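You operate a simulated robot arm through the tools that you are given. There is no shell and no other tool.

Carry out the task below with a simulated robot arm. There is one attempt and no reset: what you move stays moved.

## Task
Find the 36 MM spacer with the caliper; stand it on the blue patch.
Fine: measure all three; the other two go back where they stood.

The check looks at the end state, three seconds after you hand in, the way a careful person would. Anything else that was tipped, shoved, dropped, spilled or broken makes it a failure.

## Robot
A 7-joint arm with a two-finger parallel gripper, fixed in place. Base frame: the origin is at the foot of the arm, x ahead of it, y to its left, z up; the work surface is at about z = 0.88. Units: m, rad, N and s.
Its first joint turns from -2.897 to 2.897 rad. Payload 1.57 kg.
The TCP is the grasp point between the finger pads, 0.03 m short of the fingertips. In the tool frame z runs along the fingers and y along their closing line. Largest opening 0.11 m; finger width 0.024, thickness 0.012; the body of the gripper, 0.048 by 0.112 m, starts 0.078 m behind the TCP.
Orientation is that of the tool frame in the base frame, as [roll, pitch, yaw] about the fixed x, y, z axes, in that order (R = Rz(yaw) Ry(pitch) Rx(roll)). With the fingers straight down and closing along the base's y, the tool's x points along the base's -x, its y along +y and its z along -z.

## Interface
- The arm moves only by the tool play_rows. Its arguments are lists of equal length, an entry for each row: "offset": the shift along the base's x, y, z in m, a list of three; "turn": the turn, a rotation vector about the base's x, y, z in rad, a list of three. In form: {"offset": [[dx, dy, dz], ...], "turn": [[ax, ay, az], ...]}. A call has 1 to 20 rows; each row shifts and turns the commanded pose from where the row before left it. "grip" is the gripper command, from -1 (fully open) to 1 (shut), values between in proportion, set as the call begins (left out, the last holds). Each row takes 0.2 s and may step no farther than 0.05 m and 0.15 rad from the row before; otherwise, or with a gripper value out of range, the whole call is refused. Where a pose cannot be reached the arm comes as near as it can. A force on the tool above 40 N (or 10 N above the force at the start of the call, whichever is more), or a blocked arm, ends the call early, and 0.2 s more pass. The fingers move at their own pace (about 0.108 m/s each) and stop on an object; they squeeze with about 37 N. The grip force told is the motor's: it shows also when the fingers shut on nothing. Time passes only in rows, and 0.2 s behind the last, so rows that do not move let the fingers close. It gives the time, the measured TCP pose, the force on the tool (base axes), the opening and the grip force at its end, in the units of the frame above (readings bear some noise), with the torque about the TCP (base axes, N m) and any sound that the robot's microphone picked up.
- Cameras (640 x 400 px; columns grow to the right, rows downward): "scene" is fixed at [0.4028, 0.6496, 1.5942]; the picture's right is [-0.91, -0.42, 0.00], its down [-0.27, 0.58, -0.77] and it looks along [0.32, -0.69, -0.64] (base axes); focal length 368 px, centre (320, 200). "wrist" rides on the gripper at [0.07, 0.016, -0.141] in the tool frame; the picture's right is [-0.23, 0.97, 0.00], its down [-0.86, -0.20, -0.48] and it looks along [-0.47, -0.11, 0.88] (tool axes); focal length 222 px, centre (320, 200). There is no depth. A picture from a camera that has moved, and an enlarged one, comes with that camera's place and axes in the base frame and with its lens.
- get_image(camera): a new picture of that camera. The clock stands still meanwhile.
- slide_trunk(by): slides the trunk up (or, below 0, down) by that many m; the arm rides with it, the base frame stays. It gives what a move gives, with no picture.
- close_up(camera, box): a new picture of the part [left, top, right, bottom] of that camera's present view, enlarged. The clock stands still meanwhile.
- close_job(): hands the job in; it is judged then, once.

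Nothing tells you positions but the pictures and the camera data. Unless the task says otherwise, let go and move clear before handing in.

The tools are called after ">>>" by a JSON object that holds its "op" and its "data". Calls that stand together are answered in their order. play_rows: Moves the arm, as the interface text tells. Its arguments: {"type":"object","properties":{"offset":{"type":"array"},"turn":{"type":"array"},"grip":{"type":"number"}},"required":["offset","turn"]} The other tools are called the same way: slide_trunk (by) slides the trunk up or down; get_image (camera) takes a picture; close_up (camera, box) takes an enlarged picture of a part of a camera's view; close_job () hands the job in.

At the start:

```text
time_s: 0.0
tcp_pos: [0.6249, -0.3021, 1.1296]
tool_rot: [-3.141, 0.0, -3.142]
ft_force: [-1.3, -0.7, 0.3]
ft_torque: [0.02, 0.04, 0.01]
gripper_width: 0.1098
gripper_force: 0.0
trunk travel left (down, up): [-0.4, 0.21]
```

scene: 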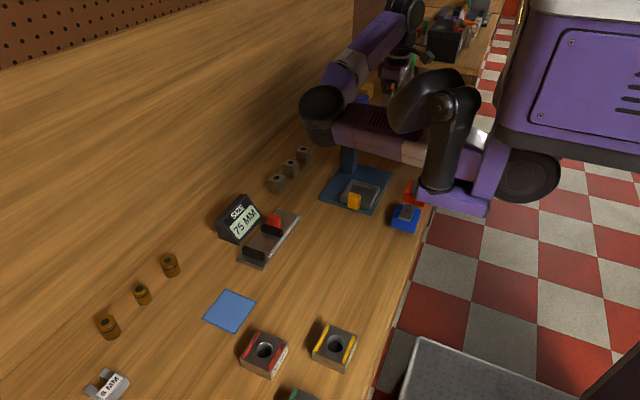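
wrist: 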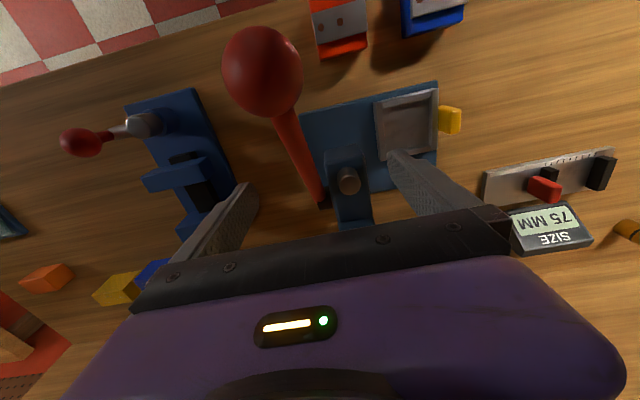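

I see a bench with a caliper (display "75 MM"), three brown spacers, a blue patch, and various other objects. I'll take enlarged pictures first to learn where things are.

>>> {"op": "close_up", "data": {"camera": "scene", "box": [200, 130, 440, 280]}}

>>> {"op": "close_up", "data": {"camera": "scene", "box": [60, 230, 300, 380]}}

>>> {"op": "close_up", "data": {"camera": "scene", "box": [210, 180, 330, 280]}}

```text
2.67 times, centred on (320, 205) of scene
camera zoom: at [0.4028, 0.6496, 1.5942], right [-0.91, -0.42, 0.0], down [-0.27, 0.58, -0.77], along [0.32, -0.69, -0.64], focal length 982 px, centre (320, 187)
```

zoom: 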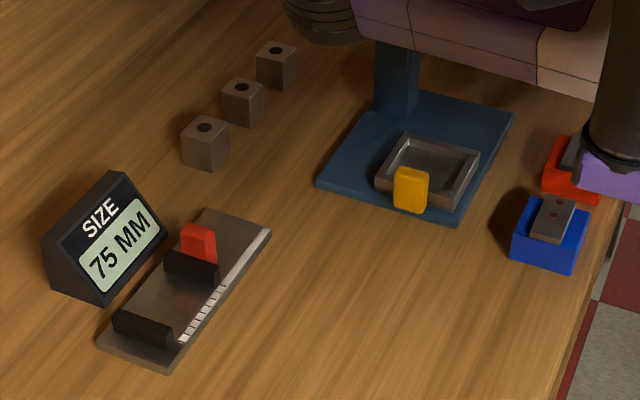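

```text
2.67 times, centred on (180, 305) of scene
camera zoom: at [0.4028, 0.6496, 1.5942], right [-0.91, -0.42, 0.0], down [-0.27, 0.58, -0.77], along [0.32, -0.69, -0.64], focal length 982 px, centre (693, -80)
```

zoom: 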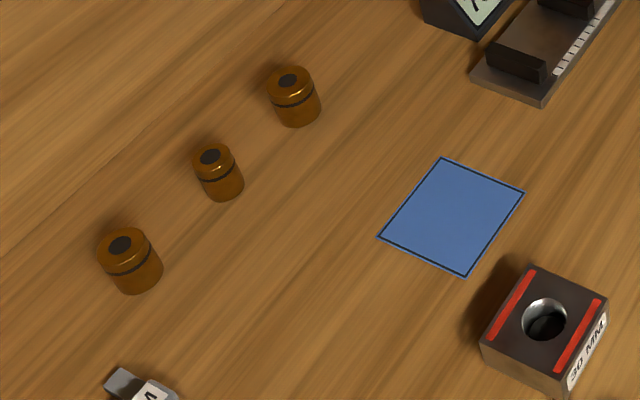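

```text
4.00 times, centred on (270, 230) of scene
camera zoom: at [0.4028, 0.6496, 1.5942], right [-0.91, -0.42, 0.0], down [-0.27, 0.58, -0.77], along [0.32, -0.69, -0.64], focal length 1473 px, centre (520, 80)
```

zoom: 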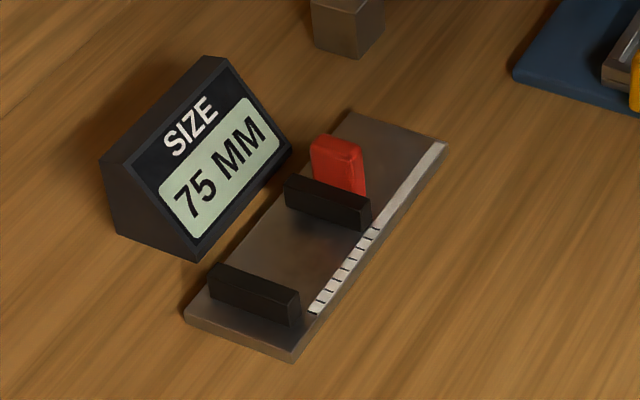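

There are two sets of three candidates: brown cylinders at roughly x 0.98 and gray blocks at roughly x 0.905, y -0.12 to -0.30. I need a closer look, so I'll raise the arm and move towards the caliper with the wrist camera.

>>> {"op": "play_rows", "data": {"offset": [[0, 0, 0.04], [0, 0, 0.04], [0, 0.04, 0.03], [0, 0.045, 0], [0, 0.045, 0], [0.02, 0.045, 0], [0.02, 0.045, 0], [0.02, 0.045, 0], [0.02, 0.03, 0], [0, 0, 0]], "turn": [[0, 0, 0], [0, 0, 0], [0, 0, 0], [0, 0, 0], [0, 0, 0], [0, 0, 0], [0, 0, 0], [0, 0, 0], [0, 0, 0], [0, 0, 0]]}}

>>> {"op": "get_image", "data": {"camera": "wrist"}}

>>> {"op": "get_image", "data": {"camera": "scene"}}

```text
time_s: 2.4
tcp_pos: [0.7025, -0.0582, 1.2344]
tool_rot: [-3.133, -0.006, 3.02]
ft_force: [-0.3, -0.6, 1.0]
ft_torque: [-0.07, 0.01, -0.02]
gripper_width: 0.1101
gripper_force: 0.1
trunk travel left (down, up): [-0.4, 0.21]
stopped in row 10: the arm was blocked; the commanded pose is now the measured one
```

```text
taken
camera wrist: at [0.6356, -0.0331, 1.376], right [0.34, 0.94, -0.01], down [0.83, -0.3, 0.47], along [0.44, -0.17, -0.88], focal length 222 px, centre (320, 200)
```

wrist: 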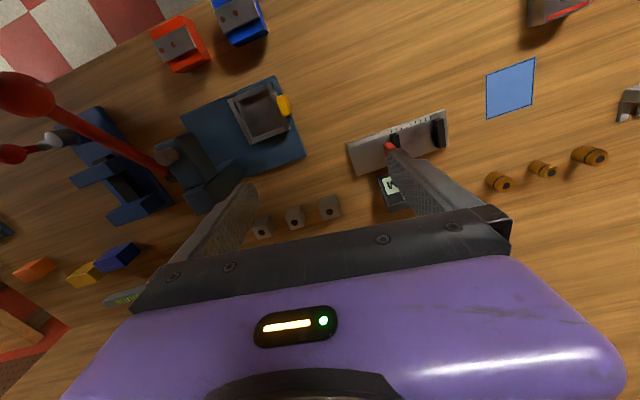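

```text
taken
```

scene: 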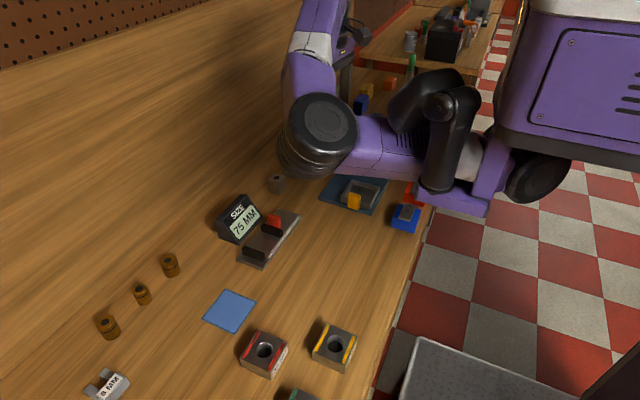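

The arm stopped with a yaw slip, likely a joint limit rather than a contact (forces are near zero). I'll test small moves to learn what limits it, turning the yaw back first.

>>> {"op": "play_rows", "data": {"offset": [[0, 0, 0], [0, 0, 0], [0, 0, 0]], "turn": [[0, 0, 0.06], [0, 0, 0.06], [0, 0, 0]]}}

>>> {"op": "close_up", "data": {"camera": "wrist", "box": [240, 60, 480, 240]}}

>>> {"op": "close_up", "data": {"camera": "wrist", "box": [440, 20, 640, 220]}}

```text
time_s: 3.2
tcp_pos: [0.7014, -0.058, 1.2356]
tool_rot: [-3.133, -0.006, 3.141]
ft_force: [0.2, 0.5, -0.7]
ft_torque: [-0.01, 0.01, 0.01]
gripper_width: 0.1101
gripper_force: 0.0
trunk travel left (down, up): [-0.4, 0.21]
```

```text
2.22 times, centred on (360, 150) of wrist
camera zoom: at [0.6332, -0.0413, 1.3768], right [0.23, 0.97, -0.01], down [0.86, -0.2, 0.47], along [0.46, -0.12, -0.88], focal length 494 px, centre (231, 311)
```

zoom: 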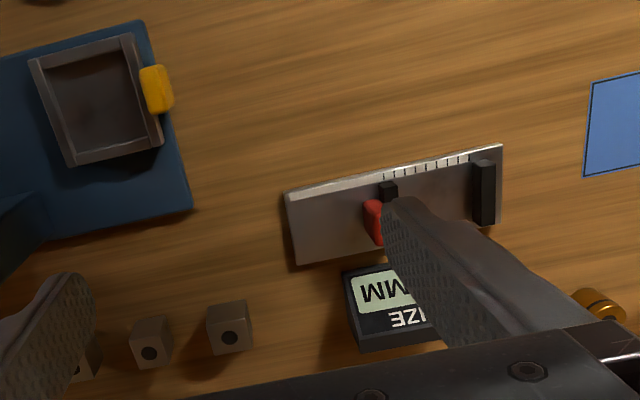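

```text
2.00 times, centred on (540, 120) of wrist
camera zoom: at [0.6332, -0.0413, 1.3768], right [0.23, 0.97, -0.01], down [0.86, -0.2, 0.47], along [0.46, -0.12, -0.88], focal length 444 px, centre (-120, 360)
```

zoom: 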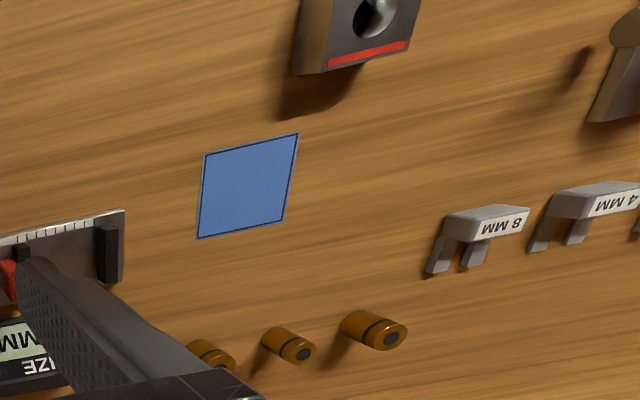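

The cubes sit in a row beside the caliper and are within reach, while the cylinders lie beyond about 1.0 m. I'll move over the blocks and test a quarter turn, so that the fingers close along x.

>>> {"op": "play_rows", "data": {"offset": [[0.02, -0.01, 0], [0.02, -0.01, 0], [0.02, -0.01, 0], [0.02, -0.01, 0], [0, 0, 0], [0, 0, 0], [0, 0, 0], [0, 0, 0], [0, 0, 0], [0, 0, 0], [0, 0, 0], [0, 0, 0], [0, 0, 0], [0, 0, 0]], "turn": [[0, 0, -0.12], [0, 0, -0.12], [0, 0, -0.12], [0, 0, -0.12], [0, 0, -0.12], [0, 0, -0.12], [0, 0, -0.12], [0, 0, -0.12], [0, 0, -0.12], [0, 0, -0.12], [0, 0, -0.12], [0, 0, -0.12], [0, 0, -0.131], [0, 0, 0]]}}

>>> {"op": "get_image", "data": {"camera": "wrist"}}

>>> {"op": "get_image", "data": {"camera": "scene"}}

```text
time_s: 6.2
tcp_pos: [0.7815, -0.097, 1.2357]
tool_rot: [-3.133, -0.006, 1.568]
ft_force: [-0.4, 0.3, -0.6]
ft_torque: [-0.04, 0.01, 0.0]
gripper_width: 0.11
gripper_force: 0.0
trunk travel left (down, up): [-0.4, 0.21]
```

```text
taken
camera wrist: at [0.7989, -0.0293, 1.3763], right [0.97, -0.23, -0.01], down [-0.2, -0.86, 0.47], along [-0.12, -0.46, -0.88], focal length 222 px, centre (320, 200)
```

wrist: 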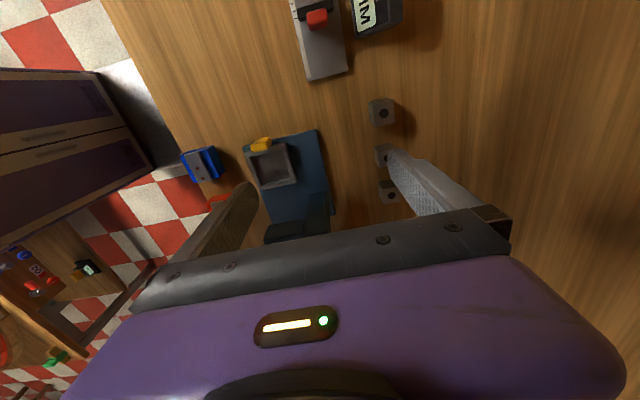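

```text
taken
```

scene: 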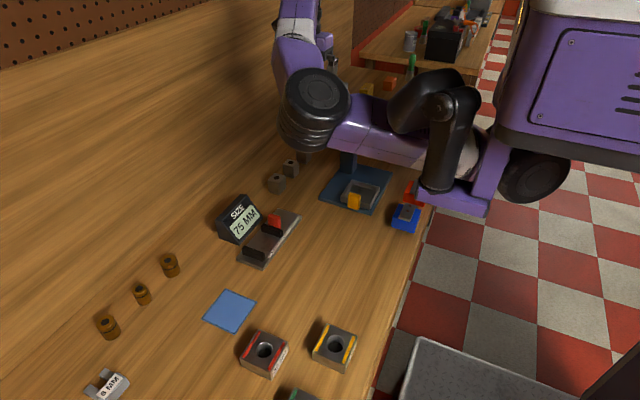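

The quarter turn works freely here. I'll zoom in on the blocks and the caliper from this view.

>>> {"op": "close_up", "data": {"camera": "wrist", "box": [340, 80, 440, 220]}}

>>> {"op": "close_up", "data": {"camera": "wrist", "box": [270, 0, 430, 90]}}

>>> {"op": "close_up", "data": {"camera": "scene", "box": [70, 230, 200, 350]}}

```text
2.86 times, centred on (390, 150) of wrist
camera zoom: at [0.7989, -0.0293, 1.3763], right [0.97, -0.23, -0.01], down [-0.2, -0.86, 0.47], along [-0.12, -0.46, -0.88], focal length 635 px, centre (120, 343)
```

zoom: 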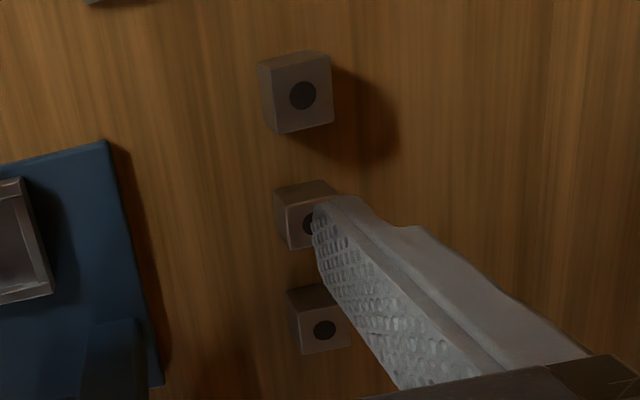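

```text
4.00 times, centred on (350, 45) of wrist
camera zoom: at [0.7989, -0.0293, 1.3763], right [0.97, -0.23, -0.01], down [-0.2, -0.86, 0.47], along [-0.12, -0.46, -0.88], focal length 888 px, centre (200, 820)
```

zoom: 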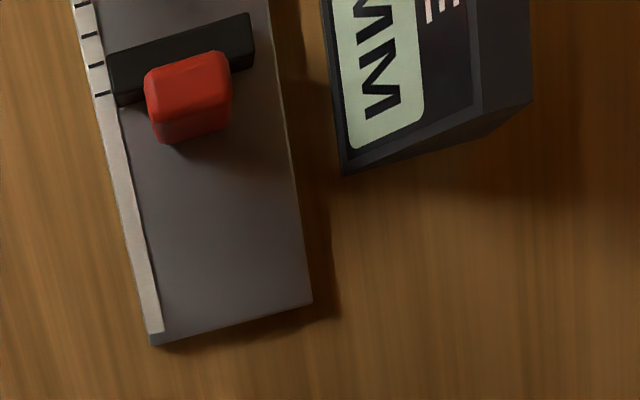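

```text
3.33 times, centred on (135, 290) of scene
camera zoom: at [0.4028, 0.6496, 1.5942], right [-0.91, -0.42, 0.0], down [-0.27, 0.58, -0.77], along [0.32, -0.69, -0.64], focal length 1228 px, centre (937, -100)
```

zoom: 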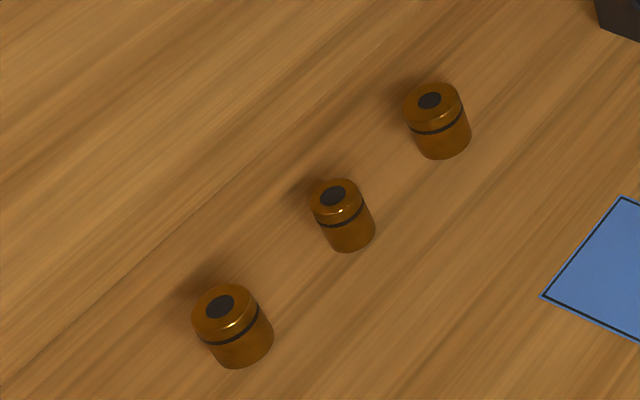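

Both sets are plausible by size, so I want to know what the ring gauges on the left are for. I'll zoom in on those and the caliper jaws.

>>> {"op": "close_up", "data": {"camera": "scene", "box": [230, 310, 370, 400]}}

>>> {"op": "close_up", "data": {"camera": "scene", "box": [70, 340, 170, 400]}}

>>> {"op": "close_up", "data": {"camera": "scene", "box": [330, 0, 530, 125]}}

```text
4.44 times, centred on (300, 355) of scene
camera zoom: at [0.4028, 0.6496, 1.5942], right [-0.91, -0.42, 0.0], down [-0.27, 0.58, -0.77], along [0.32, -0.69, -0.64], focal length 1637 px, centre (409, -489)
```

zoom: 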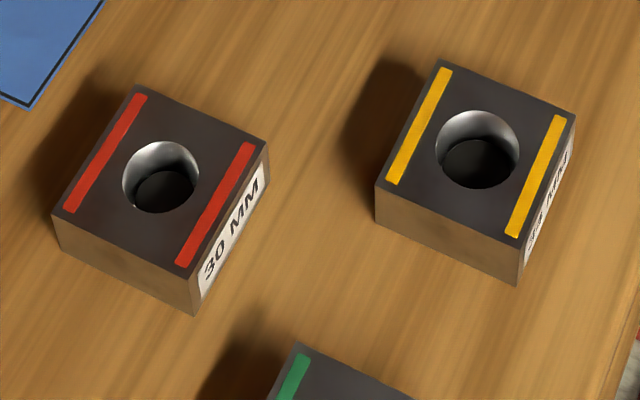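

```text
6.40 times, centred on (120, 370) of scene
camera zoom: at [0.4028, 0.6496, 1.5942], right [-0.91, -0.42, 0.0], down [-0.27, 0.58, -0.77], along [0.32, -0.69, -0.64], focal length 2357 px, centre (1600, -888)
```

zoom: 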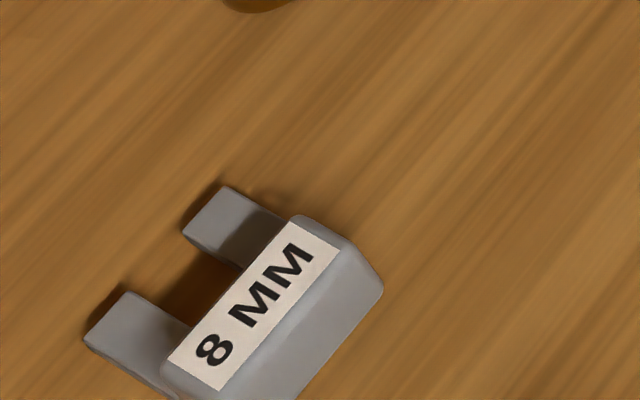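

```text
3.20 times, centred on (430, 62) of scene
camera zoom: at [0.4028, 0.6496, 1.5942], right [-0.91, -0.42, 0.0], down [-0.27, 0.58, -0.77], along [0.32, -0.69, -0.64], focal length 1179 px, centre (-32, 640)
```

zoom: 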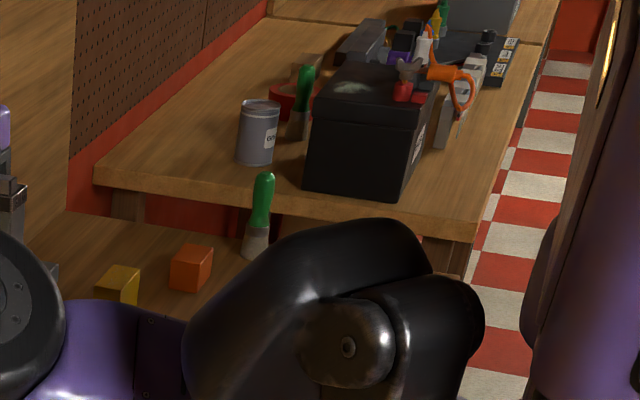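

The cylinders belong with the 30/34/38 mm ring gauges, so the three gray blocks by the caliper are the spacers. I'll move lower near the caliper for a detailed look at the jaws and the red tab.

>>> {"op": "play_rows", "data": {"offset": [[0.005, 0.02, -0.03], [0.005, 0.02, -0.03], [0.005, 0.02, -0.03], [0.0, 0.02, -0.02], [0, 0.02, 0], [0, 0, 0], [0, 0, 0]], "turn": [[-0.006, -0.0086, 0], [0, 0, 0], [0, 0, 0], [0, 0, 0], [0, 0, 0], [0, 0, 0], [0, 0, 0]]}}

>>> {"op": "get_image", "data": {"camera": "wrist"}}

>>> {"op": "get_image", "data": {"camera": "scene"}}

```text
time_s: 7.8
tcp_pos: [0.7973, 0.0015, 1.1233]
tool_rot: [3.141, 0.001, 1.57]
ft_force: [0.4, -0.2, 0.4]
ft_torque: [0.04, 0.0, -0.01]
gripper_width: 0.1102
gripper_force: 0.1
trunk travel left (down, up): [-0.4, 0.21]
```

```text
taken
camera wrist: at [0.8128, 0.0709, 1.2651], right [0.97, -0.23, 0.0], down [-0.2, -0.86, 0.48], along [-0.11, -0.47, -0.88], focal length 222 px, centre (320, 200)
```

wrist: 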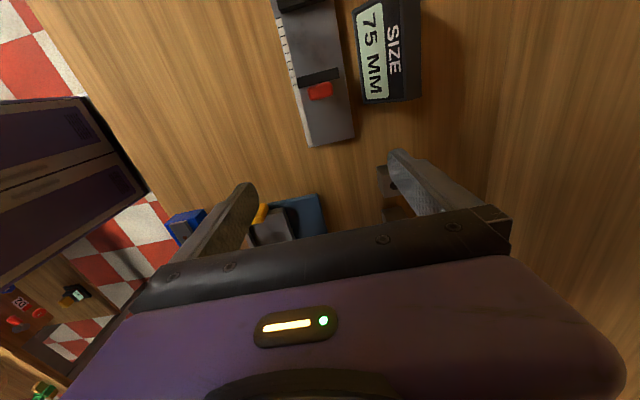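

```text
taken
```

scene: 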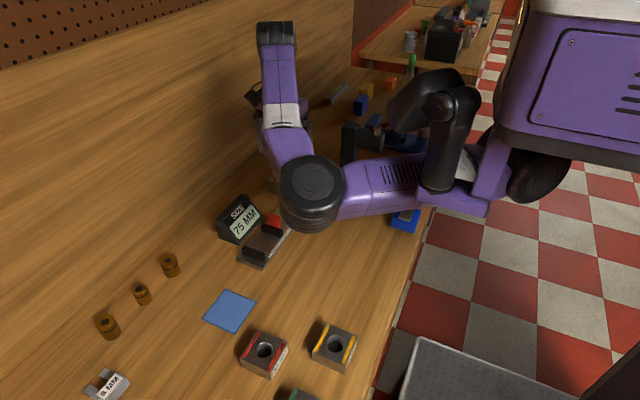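

I can see the caliper, its red tab and the display clearly from the wrist. Zooming in to locate the jaws precisely.

>>> {"op": "close_up", "data": {"camera": "wrist", "box": [250, 0, 440, 160]}}

>>> {"op": "close_up", "data": {"camera": "wrist", "box": [340, 130, 440, 230]}}

```text
2.50 times, centred on (345, 80) of wrist
camera zoom: at [0.8128, 0.0709, 1.2651], right [0.97, -0.23, 0.0], down [-0.2, -0.86, 0.48], along [-0.11, -0.47, -0.88], focal length 555 px, centre (258, 500)
```

zoom: 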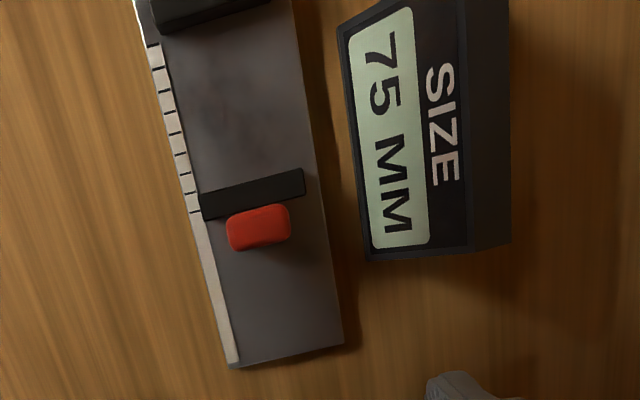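

```text
4.00 times, centred on (390, 180) of wrist
camera zoom: at [0.8128, 0.0709, 1.2651], right [0.97, -0.23, 0.0], down [-0.2, -0.86, 0.48], along [-0.11, -0.47, -0.88], focal length 888 px, centre (40, 280)
```

zoom: 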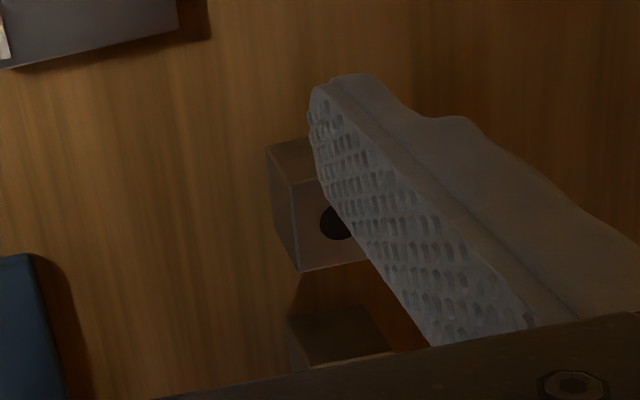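

I take the tab to be at about (0.808, 0.060) with its top near z 0.95, the moving jaw at y 0.066–0.078 and the plate top near z 0.893. Next I'll hover over the first block to measure the row of spacers.

>>> {"op": "play_rows", "data": {"offset": [[0.02, -0.02, 0], [0.03, -0.03, 0], [0.03, -0.03, -0.02], [0.028, -0.038, -0.02], [0, 0, -0.02], [0, 0, 0], [0, 0, 0]], "turn": [[0, 0, 0], [0, 0, 0], [0, 0, 0], [0, 0, 0], [0, 0, 0], [0, 0, 0], [0, 0, 0]]}}

>>> {"op": "get_image", "data": {"camera": "wrist"}}

>>> {"op": "close_up", "data": {"camera": "wrist", "box": [240, 80, 400, 240]}}

>>> {"op": "get_image", "data": {"camera": "scene"}}

```text
refused: row 4 steps farther than a row can; nothing moved
```

```text
taken
camera wrist: at [0.8128, 0.0709, 1.2651], right [0.97, -0.23, 0.0], down [-0.2, -0.86, 0.48], along [-0.11, -0.47, -0.88], focal length 222 px, centre (320, 200)
```

wrist: 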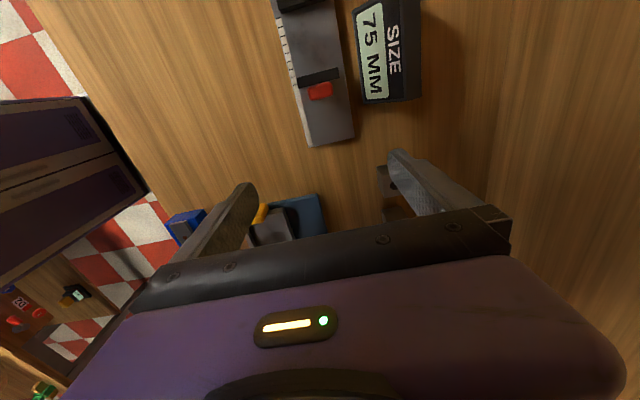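

```text
2.50 times, centred on (320, 160) of wrist
camera zoom: at [0.8128, 0.0709, 1.2651], right [0.97, -0.23, 0.0], down [-0.2, -0.86, 0.48], along [-0.11, -0.47, -0.88], focal length 555 px, centre (320, 300)
```

zoom: 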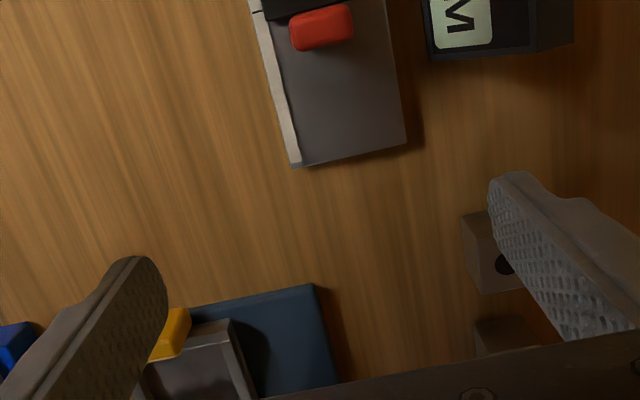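

```text
taken
```

scene: 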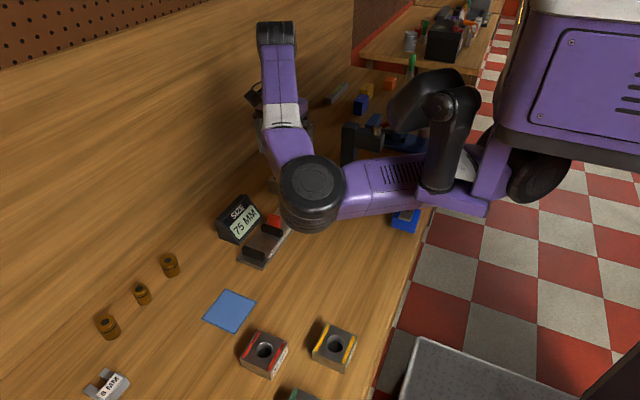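

The last call was refused because one row was too long, so nothing moved. I'll repeat it with shorter steps to hover above the first block.

>>> {"op": "play_rows", "data": {"offset": [[0.02, -0.02, 0], [0.025, -0.025, 0], [0.025, -0.025, -0.01], [0.025, -0.03, -0.015], [0.013, -0.018, -0.02], [0, 0, -0.02], [0, 0, 0], [0, 0, 0]], "turn": [[0, 0, 0], [0, 0, 0], [0, 0, 0], [0, 0, 0], [0, 0, 0], [0, 0, 0], [0, 0, 0], [0, 0, 0]]}}

>>> {"op": "get_image", "data": {"camera": "wrist"}}

>>> {"op": "close_up", "data": {"camera": "wrist", "box": [240, 80, 400, 240]}}

>>> {"op": "get_image", "data": {"camera": "scene"}}

```text
time_s: 9.6
tcp_pos: [0.904, -0.1161, 1.0575]
tool_rot: [-3.141, 0.001, 1.571]
ft_force: [-0.4, 1.1, -0.3]
ft_torque: [0.01, 0.0, 0.03]
gripper_width: 0.1099
gripper_force: 0.0
trunk travel left (down, up): [-0.4, 0.21]
```

```text
taken
camera wrist: at [0.9204, -0.0459, 1.1993], right [0.97, -0.23, 0.0], down [-0.2, -0.86, 0.48], along [-0.11, -0.47, -0.88], focal length 222 px, centre (320, 200)
```

wrist: 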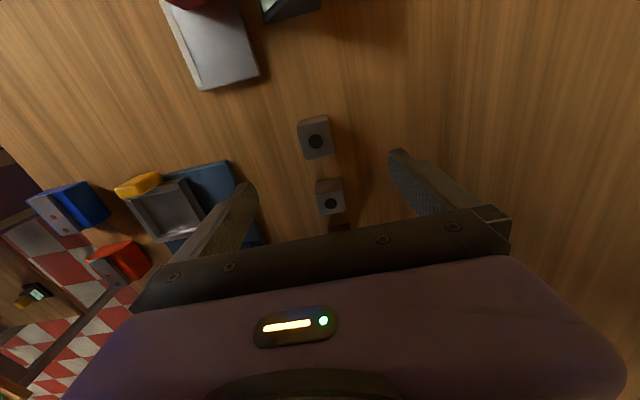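

```text
2.50 times, centred on (320, 160) of wrist
camera zoom: at [0.9204, -0.0459, 1.1993], right [0.97, -0.23, 0.0], down [-0.2, -0.86, 0.48], along [-0.11, -0.47, -0.88], focal length 555 px, centre (320, 300)
```

zoom: 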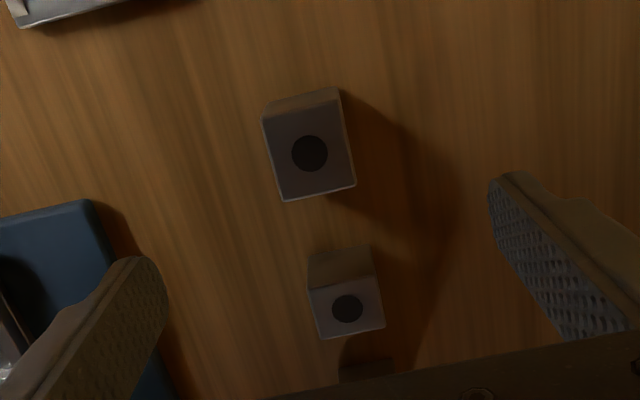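

```text
taken
```

scene: 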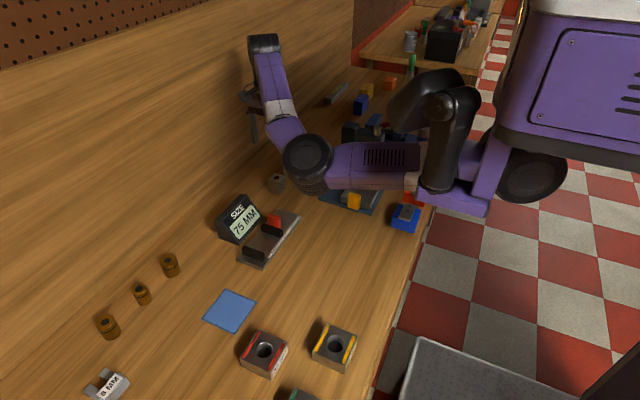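

Block 1 is centred at about (0.900, -0.111) and block 2 at about (0.899, -0.204), both aligned with the axes. I'll partly open the gripper, align over block 1 and descend.

>>> {"op": "play_rows", "data": {"offset": [[-0.004, 0.0047, 0], [0, 0, -0.04], [0, 0, -0.04], [0, 0, -0.025], [0, 0, 0], [0, 0, 0]], "turn": [[0, 0, 0], [0, 0, 0], [0, 0, 0], [0, 0, 0], [0, 0, 0], [0, 0, 0]], "grip": -0.27}}

>>> {"op": "get_image", "data": {"camera": "wrist"}}

>>> {"op": "close_up", "data": {"camera": "wrist", "box": [240, 80, 400, 240]}}

```text
time_s: 11.0
tcp_pos: [0.8994, -0.1135, 0.9554]
tool_rot: [3.141, 0.001, 1.571]
ft_force: [1.2, -0.4, -0.5]
ft_torque: [-0.01, -0.01, 0.01]
gripper_width: 0.0701
gripper_force: 0.1
trunk travel left (down, up): [-0.4, 0.21]
```

```text
taken
camera wrist: at [0.9172, -0.0445, 1.097], right [0.97, -0.23, 0.0], down [-0.2, -0.86, 0.48], along [-0.11, -0.47, -0.88], focal length 222 px, centre (320, 200)
```

wrist: 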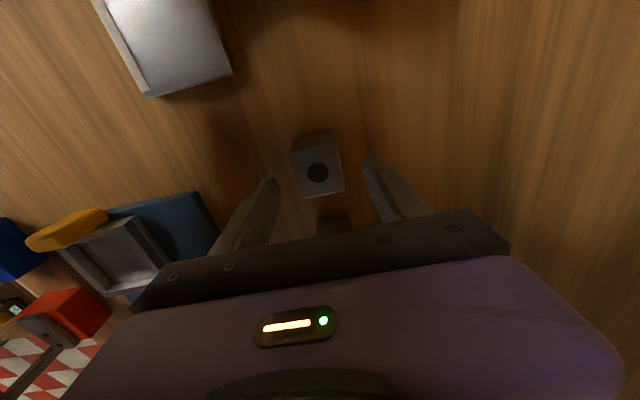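

```text
2.50 times, centred on (320, 160) of wrist
camera zoom: at [0.9172, -0.0445, 1.097], right [0.97, -0.23, 0.0], down [-0.2, -0.86, 0.48], along [-0.11, -0.47, -0.88], focal length 555 px, centre (320, 300)
```

zoom: 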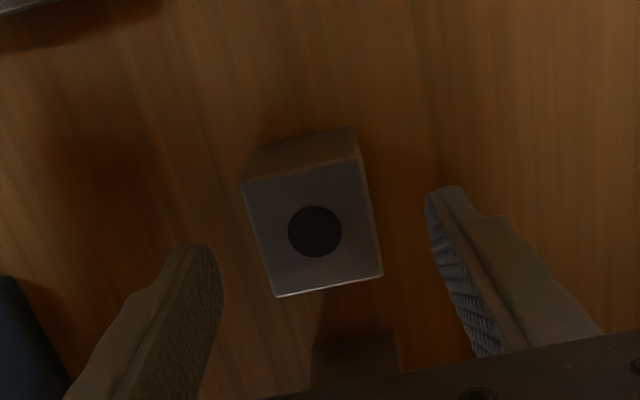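

Block 1 is centred between the fingers at (0.8995, -0.112). I'll descend the last 4 cm and close on it.

>>> {"op": "play_rows", "data": {"offset": [[0, 0.0015, -0.015], [0, 0, -0.015], [0, 0, -0.01], [0, 0, 0]], "turn": [[0, 0, 0], [0, 0, 0], [0, 0, 0], [0, 0, 0]]}}

>>> {"op": "close_up", "data": {"camera": "wrist", "box": [240, 80, 400, 240]}}

```text
time_s: 12.0
tcp_pos: [0.9006, -0.111, 0.9134]
tool_rot: [-3.141, -0.001, 1.572]
ft_force: [-0.5, -0.1, 0.1]
ft_torque: [-0.02, -0.01, 0.05]
gripper_width: 0.0699
gripper_force: 0.1
trunk travel left (down, up): [-0.4, 0.21]
```

```text
2.50 times, centred on (320, 160) of wrist
camera zoom: at [0.9162, -0.0412, 1.0549], right [0.97, -0.23, 0.0], down [-0.2, -0.86, 0.48], along [-0.11, -0.47, -0.88], focal length 555 px, centre (320, 300)
```

zoom: 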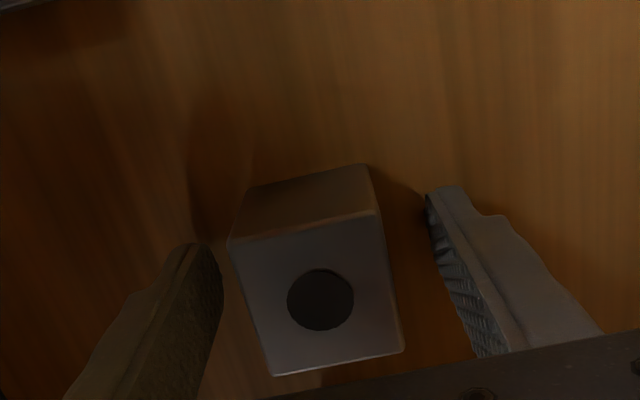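

The hole lines up with the grasp point, so I'll close the fingers on block 1 now.

>>> {"op": "play_rows", "data": {"offset": [[0, 0, 0], [0, 0, 0], [0, 0, 0]], "turn": [[0, 0, 0], [0, 0, 0], [0, 0, 0]], "grip": 1}}

>>> {"op": "close_up", "data": {"camera": "wrist", "box": [240, 80, 400, 240]}}

```text
time_s: 12.8
tcp_pos: [0.9005, -0.11, 0.9146]
tool_rot: [3.142, 0.001, 1.57]
ft_force: [0.5, -0.7, -0.5]
ft_torque: [-0.01, 0.02, 0.01]
gripper_width: 0.0397
gripper_force: 37.2
trunk travel left (down, up): [-0.4, 0.21]
```

```text
2.50 times, centred on (320, 160) of wrist
camera zoom: at [0.9162, -0.0413, 1.055], right [0.97, -0.23, 0.0], down [-0.2, -0.86, 0.48], along [-0.11, -0.47, -0.88], focal length 555 px, centre (320, 300)
```

zoom: 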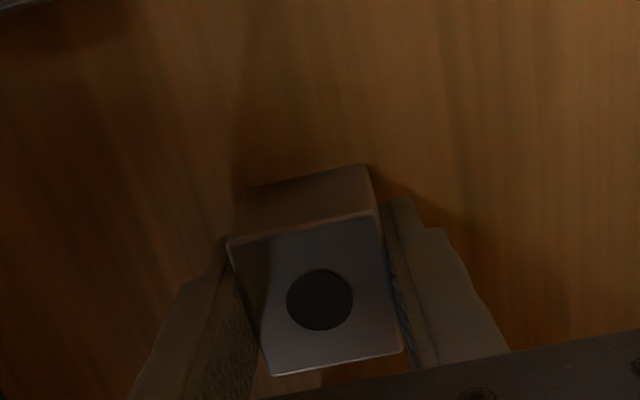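

Block 1 is gripped at 39.7 mm across x. I'll lift it and carry it over the gap between the caliper jaws.

>>> {"op": "play_rows", "data": {"offset": [[0, 0, 0.03], [0, 0, 0.04], [0, 0, 0.0456], [-0.02, 0.03, 0], [-0.02, 0.04, 0], [-0.02, 0.04, 0], [-0.02, 0.04, 0], [-0.0125, 0.04, 0], [0, 0.036, 0], [0, 0, 0], [0, 0, 0]], "turn": [[0, 0, 0], [0, 0, 0], [0, 0, 0], [0, 0, 0], [0, 0, 0], [0, 0, 0], [0, 0, 0], [0, 0, 0], [0, 0, 0], [0, 0, 0], [0, 0, 0]]}}

>>> {"op": "get_image", "data": {"camera": "wrist"}}

>>> {"op": "close_up", "data": {"camera": "wrist", "box": [200, 40, 440, 240]}}

>>> {"op": "get_image", "data": {"camera": "scene"}}

>>> {"op": "close_up", "data": {"camera": "scene", "box": [200, 140, 360, 280]}}

```text
time_s: 15.2
tcp_pos: [0.8089, 0.1159, 1.0293]
tool_rot: [3.141, 0.0, 1.569]
ft_force: [0.1, 1.3, -0.7]
ft_torque: [0.01, -0.02, -0.02]
gripper_width: 0.0
gripper_force: 20.8
trunk travel left (down, up): [-0.4, 0.21]
```

```text
taken
camera wrist: at [0.8251, 0.185, 1.1722], right [0.97, -0.23, 0.0], down [-0.2, -0.86, 0.48], along [-0.11, -0.47, -0.88], focal length 222 px, centre (320, 200)
```

wrist: 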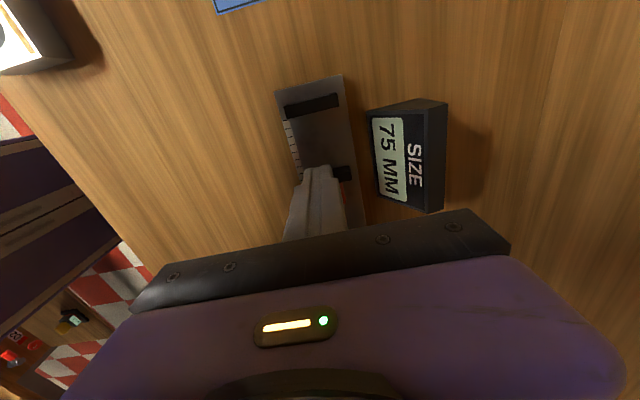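

```text
2.00 times, centred on (320, 140) of wrist
camera zoom: at [0.8251, 0.185, 1.1722], right [0.97, -0.23, 0.0], down [-0.2, -0.86, 0.48], along [-0.11, -0.47, -0.88], focal length 444 px, centre (320, 320)
```

zoom: 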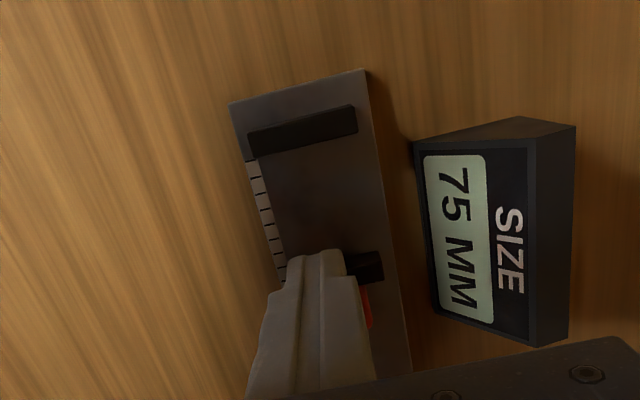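

```text
taken
```

scene: 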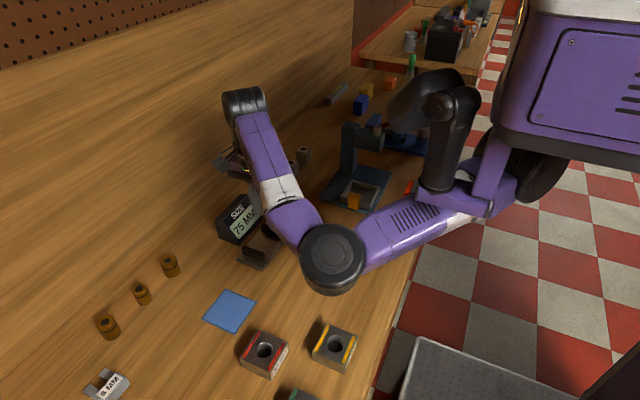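

```text
2.86 times, centred on (280, 210) of scene
camera zoom: at [0.4028, 0.6496, 1.5942], right [-0.91, -0.42, 0.0], down [-0.27, 0.58, -0.77], along [0.32, -0.69, -0.64], focal length 1052 px, centre (434, 171)
```

zoom: 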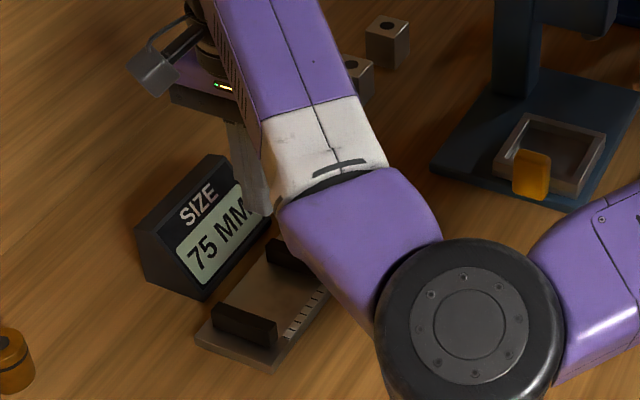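

The gripper is shut on nothing: block 1 slipped out. I need to find where it is before doing anything else, so I'll rise and move back to look.

>>> {"op": "play_rows", "data": {"offset": [[0, 0, 0.04], [0, 0, 0.04], [0.02, -0.04, 0.02], [0.02, -0.04, 0], [0.02, -0.04, 0], [0.02, -0.04, 0], [0, 0, 0]], "turn": [[0, 0, 0], [0, 0, 0], [0, 0, 0], [0, 0, 0], [0, 0, 0], [0, 0, 0], [0, 0, 0]]}}

>>> {"op": "get_image", "data": {"camera": "wrist"}}

>>> {"op": "get_image", "data": {"camera": "scene"}}

>>> {"op": "close_up", "data": {"camera": "scene", "box": [200, 120, 360, 260]}}

```text
time_s: 16.8
tcp_pos: [0.8908, -0.0463, 1.1282]
tool_rot: [3.141, 0.001, 1.57]
ft_force: [0.1, 0.7, 0.2]
ft_torque: [-0.03, 0.0, 0.02]
gripper_width: 0.0001
gripper_force: 21.1
trunk travel left (down, up): [-0.4, 0.21]
```

```text
taken
camera wrist: at [0.9068, 0.0225, 1.2696], right [0.97, -0.23, 0.0], down [-0.2, -0.86, 0.48], along [-0.11, -0.47, -0.88], focal length 222 px, centre (320, 200)
```

wrist: 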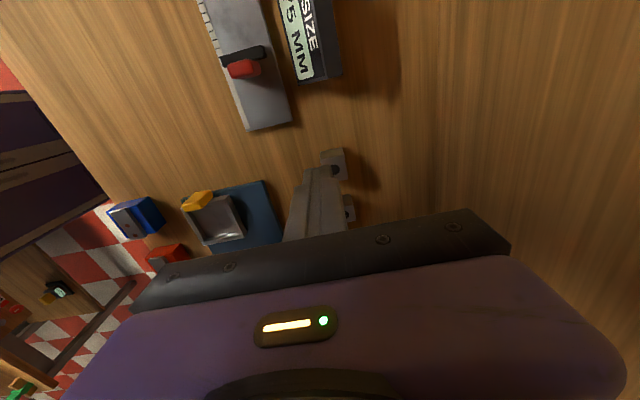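

```text
taken
```

scene: 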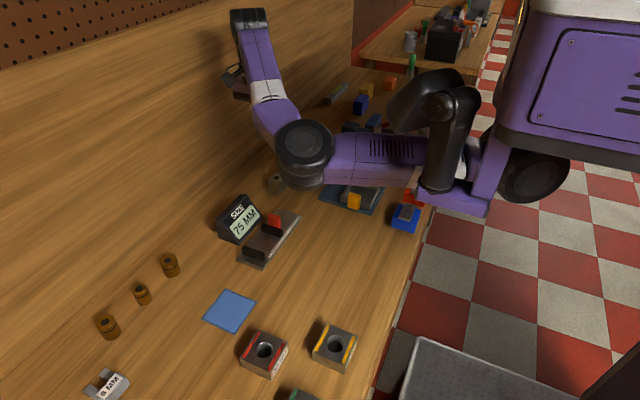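

```text
2.86 times, centred on (280, 190) of scene
camera zoom: at [0.4028, 0.6496, 1.5942], right [-0.91, -0.42, 0.0], down [-0.27, 0.58, -0.77], along [0.32, -0.69, -0.64], focal length 1052 px, centre (434, 229)
```

zoom: 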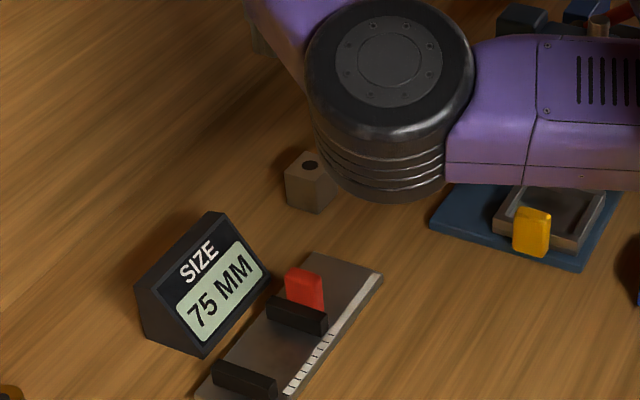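

Block 1 is still standing in its place, so it simply slid out of the fingers on the fast lift. I'll go back above it, open, check its position, and then lift much more slowly.

>>> {"op": "play_rows", "data": {"offset": [[0.01, -0.03, -0.02], [0.0025, -0.034, -0.02], [0, 0, -0.03], [0, 0, -0.03], [0, 0, -0.02], [0, 0, 0], [0, 0, 0]], "turn": [[0, 0, 0], [0, 0, 0], [0, 0, 0], [0, 0, 0], [0, 0, 0], [0, 0, 0], [0, 0, 0]], "grip": -0.27}}

>>> {"op": "close_up", "data": {"camera": "wrist", "box": [240, 80, 400, 240]}}

```text
time_s: 18.4
tcp_pos: [0.9018, -0.1096, 1.0077]
tool_rot: [-3.141, 0.001, 1.572]
ft_force: [-0.2, -0.3, 0.4]
ft_torque: [-0.02, -0.01, 0.01]
gripper_width: 0.0699
gripper_force: 0.0
trunk travel left (down, up): [-0.4, 0.21]
```

```text
2.50 times, centred on (320, 160) of wrist
camera zoom: at [0.9173, -0.0393, 1.1496], right [0.97, -0.23, 0.0], down [-0.2, -0.86, 0.48], along [-0.11, -0.47, -0.88], focal length 555 px, centre (320, 300)
```

zoom: 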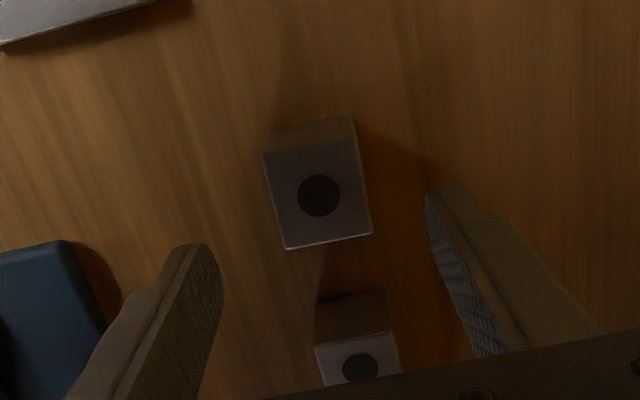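

Block 1 has not moved: it is still at (0.900, -0.111). I'll descend again and grip, then lift in millimetre steps watching the forces.

>>> {"op": "play_rows", "data": {"offset": [[-0.001, -0.002, -0.035], [0, 0, -0.03], [0, 0, -0.02], [0, 0, -0.0106], [0, 0, 0]], "turn": [[0, 0, 0], [0, 0, 0], [0, 0, 0], [0, 0, 0], [0, 0, 0]]}}

>>> {"op": "play_rows", "data": {"offset": [[0, 0, 0], [0, 0, 0], [0, 0, 0], [0, 0, 0]], "turn": [[0, 0, 0], [0, 0, 0], [0, 0, 0], [0, 0, 0]], "grip": 1}}

>>> {"op": "play_rows", "data": {"offset": [[0, 0, 0.001], [0, 0, 0.001], [0, 0, 0.001], [0, 0, 0.001], [0, 0, 0]], "turn": [[0, 0, 0], [0, 0, 0], [0, 0, 0], [0, 0, 0], [0, 0, 0]]}}

>>> {"op": "close_up", "data": {"camera": "wrist", "box": [240, 80, 400, 240]}}

```text
time_s: 19.6
tcp_pos: [0.8998, -0.1115, 0.9134]
tool_rot: [-3.139, 0.001, 1.571]
ft_force: [0.1, 0.5, 0.1]
ft_torque: [-0.03, -0.03, -0.02]
gripper_width: 0.07
gripper_force: 0.0
trunk travel left (down, up): [-0.4, 0.21]
```

```text
time_s: 20.6
tcp_pos: [0.8991, -0.1106, 0.9125]
tool_rot: [-3.142, -0.001, 1.571]
ft_force: [1.0, -0.9, 0.0]
ft_torque: [-0.03, -0.05, 0.03]
gripper_width: 0.0394
gripper_force: 37.6
trunk travel left (down, up): [-0.4, 0.21]
```

```text
time_s: 21.8
tcp_pos: [0.8993, -0.1094, 0.9184]
tool_rot: [-3.141, 0.001, 1.572]
ft_force: [0.2, 0.3, -1.0]
ft_torque: [0.0, -0.03, 0.02]
gripper_width: 0.0394
gripper_force: 37.0
trunk travel left (down, up): [-0.4, 0.21]
```

```text
2.50 times, centred on (320, 160) of wrist
camera zoom: at [0.9159, -0.0407, 1.0592], right [0.97, -0.23, 0.0], down [-0.2, -0.86, 0.48], along [-0.11, -0.47, -0.88], focal length 555 px, centre (320, 300)
```

zoom: 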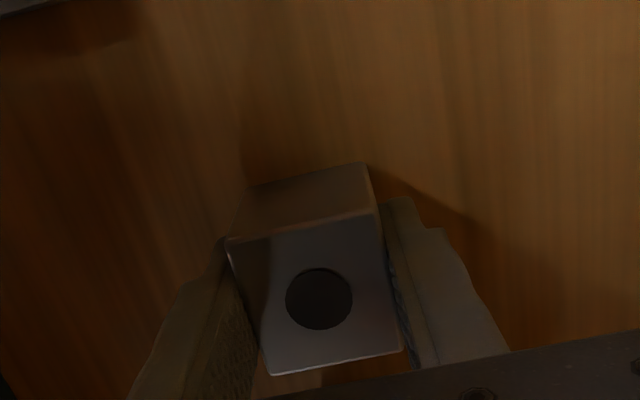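

The block is rising with the fingers this time. I'll continue the lift gently and keep checking the opening.

>>> {"op": "play_rows", "data": {"offset": [[0, 0, 0.003], [0, 0, 0.005], [0, 0, 0.006], [0, 0, 0.006], [0, 0, 0.005], [0, 0, 0.003], [0, 0, 0]], "turn": [[0, 0, 0], [0, 0, 0], [0, 0, 0], [0, 0, 0], [0, 0, 0], [0, 0, 0], [0, 0, 0]]}}

>>> {"op": "close_up", "data": {"camera": "wrist", "box": [240, 80, 400, 240]}}

```text
time_s: 23.4
tcp_pos: [0.9001, -0.109, 0.946]
tool_rot: [3.14, -0.001, 1.571]
ft_force: [-0.5, 0.1, 0.3]
ft_torque: [0.04, -0.01, 0.03]
gripper_width: 0.0393
gripper_force: 37.1
trunk travel left (down, up): [-0.4, 0.21]
```

```text
2.50 times, centred on (320, 160) of wrist
camera zoom: at [0.9167, -0.0398, 1.0873], right [0.97, -0.23, 0.0], down [-0.2, -0.86, 0.48], along [-0.11, -0.47, -0.88], focal length 555 px, centre (320, 300)
```

zoom: 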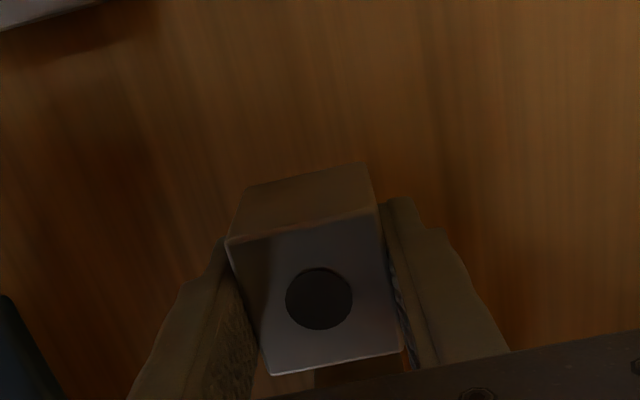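

The hold is firm with slow motion. I'll raise to z = 1.0 and carry it to the caliper in gentle, ramped steps.

>>> {"op": "play_rows", "data": {"offset": [[0, 0, 0.004], [0, 0, 0.008], [0, 0, 0.01], [0, 0, 0.01], [0, 0, 0.01], [0, 0, 0.008], [0, 0, 0.0036], [-0.004, 0.002, 0], [-0.008, 0.004, 0], [-0.012, 0.006, 0], [-0.012, 0.008, 0], [-0.012, 0.01, 0], [-0.012, 0.01, 0], [-0.01, 0.01, 0], [-0.008, 0.008, 0], [-0.004, 0.004, 0], [0, 0.002, 0], [0, 0, 0]], "turn": [[0, 0, 0], [0, 0, 0], [0, 0, 0], [0, 0, 0], [0, 0, 0], [0, 0, 0], [0, 0, 0], [0, 0, 0], [0, 0, 0], [0, 0, 0], [0, 0, 0], [0, 0, 0], [0, 0, 0], [0, 0, 0], [0, 0, 0], [0, 0, 0], [0, 0, 0], [0, 0, 0]]}}

>>> {"op": "close_up", "data": {"camera": "wrist", "box": [200, 40, 440, 240]}}

```text
time_s: 27.2
tcp_pos: [0.818, -0.0453, 0.9997]
tool_rot: [-3.141, -0.001, 1.57]
ft_force: [0.2, -0.4, -2.0]
ft_torque: [0.01, -0.01, -0.02]
gripper_width: 0.0393
gripper_force: 37.2
trunk travel left (down, up): [-0.4, 0.21]
```

```text
2.00 times, centred on (320, 140) of wrist
camera zoom: at [0.8345, 0.0235, 1.1406], right [0.97, -0.23, 0.0], down [-0.2, -0.86, 0.48], along [-0.11, -0.47, -0.88], focal length 444 px, centre (320, 320)
```

zoom: 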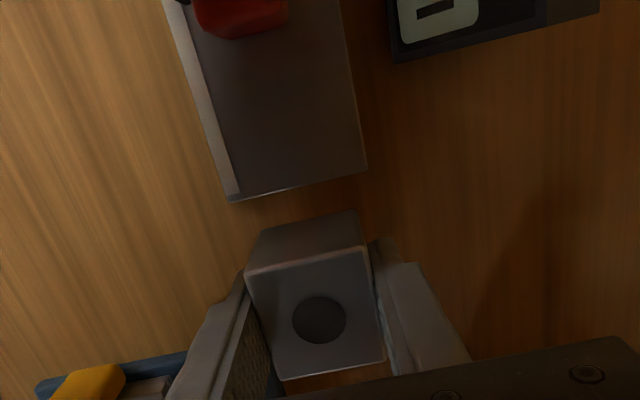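

The block is held well. I'll continue over the tab to the gap between the jaws at y ≈ 0.116.

>>> {"op": "play_rows", "data": {"offset": [[-0.001, 0.003, 0.002], [-0.002, 0.006, 0.004], [-0.002, 0.01, 0.004], [-0.002, 0.013, 0], [-0.0025, 0.015, 0], [0, 0.015, 0], [0, 0.015, 0], [0, 0.015, 0], [0, 0.015, 0], [0, 0.015, 0], [0, 0.014, 0], [0, 0.012, 0], [0, 0.008, 0], [0, 0.004, 0], [0, 0.002, 0], [0, 0, 0], [0, 0, 0]], "turn": [[0, 0, 0], [0, 0, 0], [0, 0, 0], [0, 0, 0], [0, 0, 0], [0, 0, 0], [0, 0, 0], [0, 0, 0], [0, 0, 0], [0, 0, 0], [0, 0, 0], [0, 0, 0], [0, 0, 0], [0, 0, 0], [0, 0, 0], [0, 0, 0], [0, 0, 0]]}}

>>> {"op": "get_image", "data": {"camera": "wrist"}}

>>> {"op": "close_up", "data": {"camera": "wrist", "box": [200, 40, 440, 240]}}

>>> {"op": "close_up", "data": {"camera": "scene", "box": [200, 150, 320, 280]}}

```text
time_s: 30.8
tcp_pos: [0.8094, 0.1168, 1.0112]
tool_rot: [3.141, 0.0, 1.57]
ft_force: [0.3, 1.0, -0.7]
ft_torque: [0.01, 0.0, -0.01]
gripper_width: 0.0394
gripper_force: 37.0
trunk travel left (down, up): [-0.4, 0.21]
```

```text
taken
camera wrist: at [0.8251, 0.186, 1.1519], right [0.97, -0.23, 0.0], down [-0.2, -0.86, 0.48], along [-0.11, -0.47, -0.88], focal length 222 px, centre (320, 200)
```

wrist: 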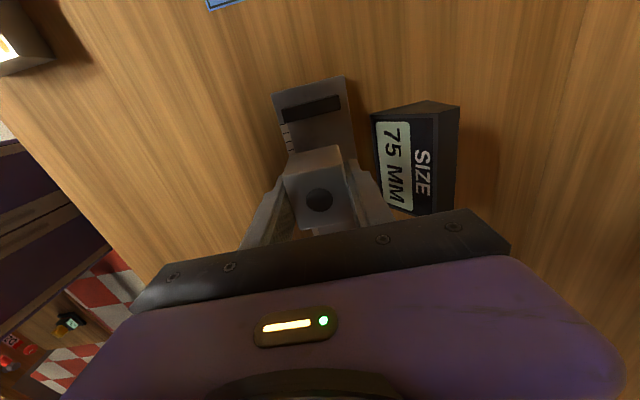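

```text
2.00 times, centred on (320, 140) of wrist
camera zoom: at [0.8251, 0.186, 1.1519], right [0.97, -0.23, 0.0], down [-0.2, -0.86, 0.48], along [-0.11, -0.47, -0.88], focal length 444 px, centre (320, 320)
```

zoom: 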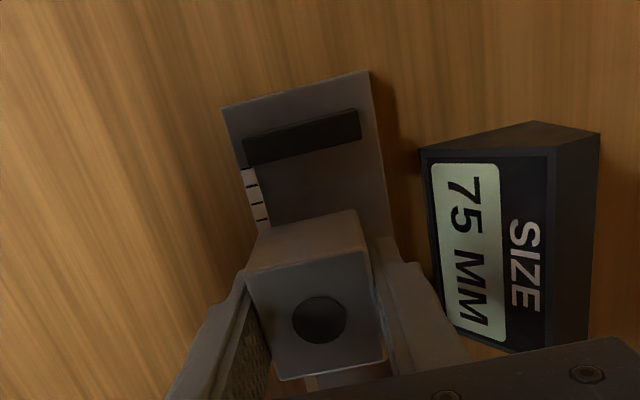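

```text
3.08 times, centred on (260, 215) of scene
camera zoom: at [0.4028, 0.6496, 1.5942], right [-0.91, -0.42, 0.0], down [-0.27, 0.58, -0.77], along [0.32, -0.69, -0.64], focal length 1133 px, centre (505, 154)
```

zoom: 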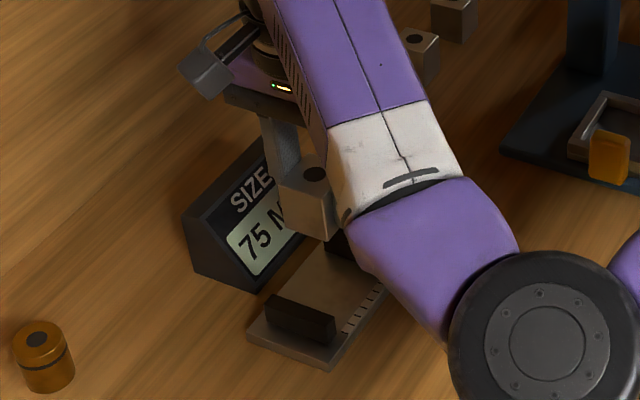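

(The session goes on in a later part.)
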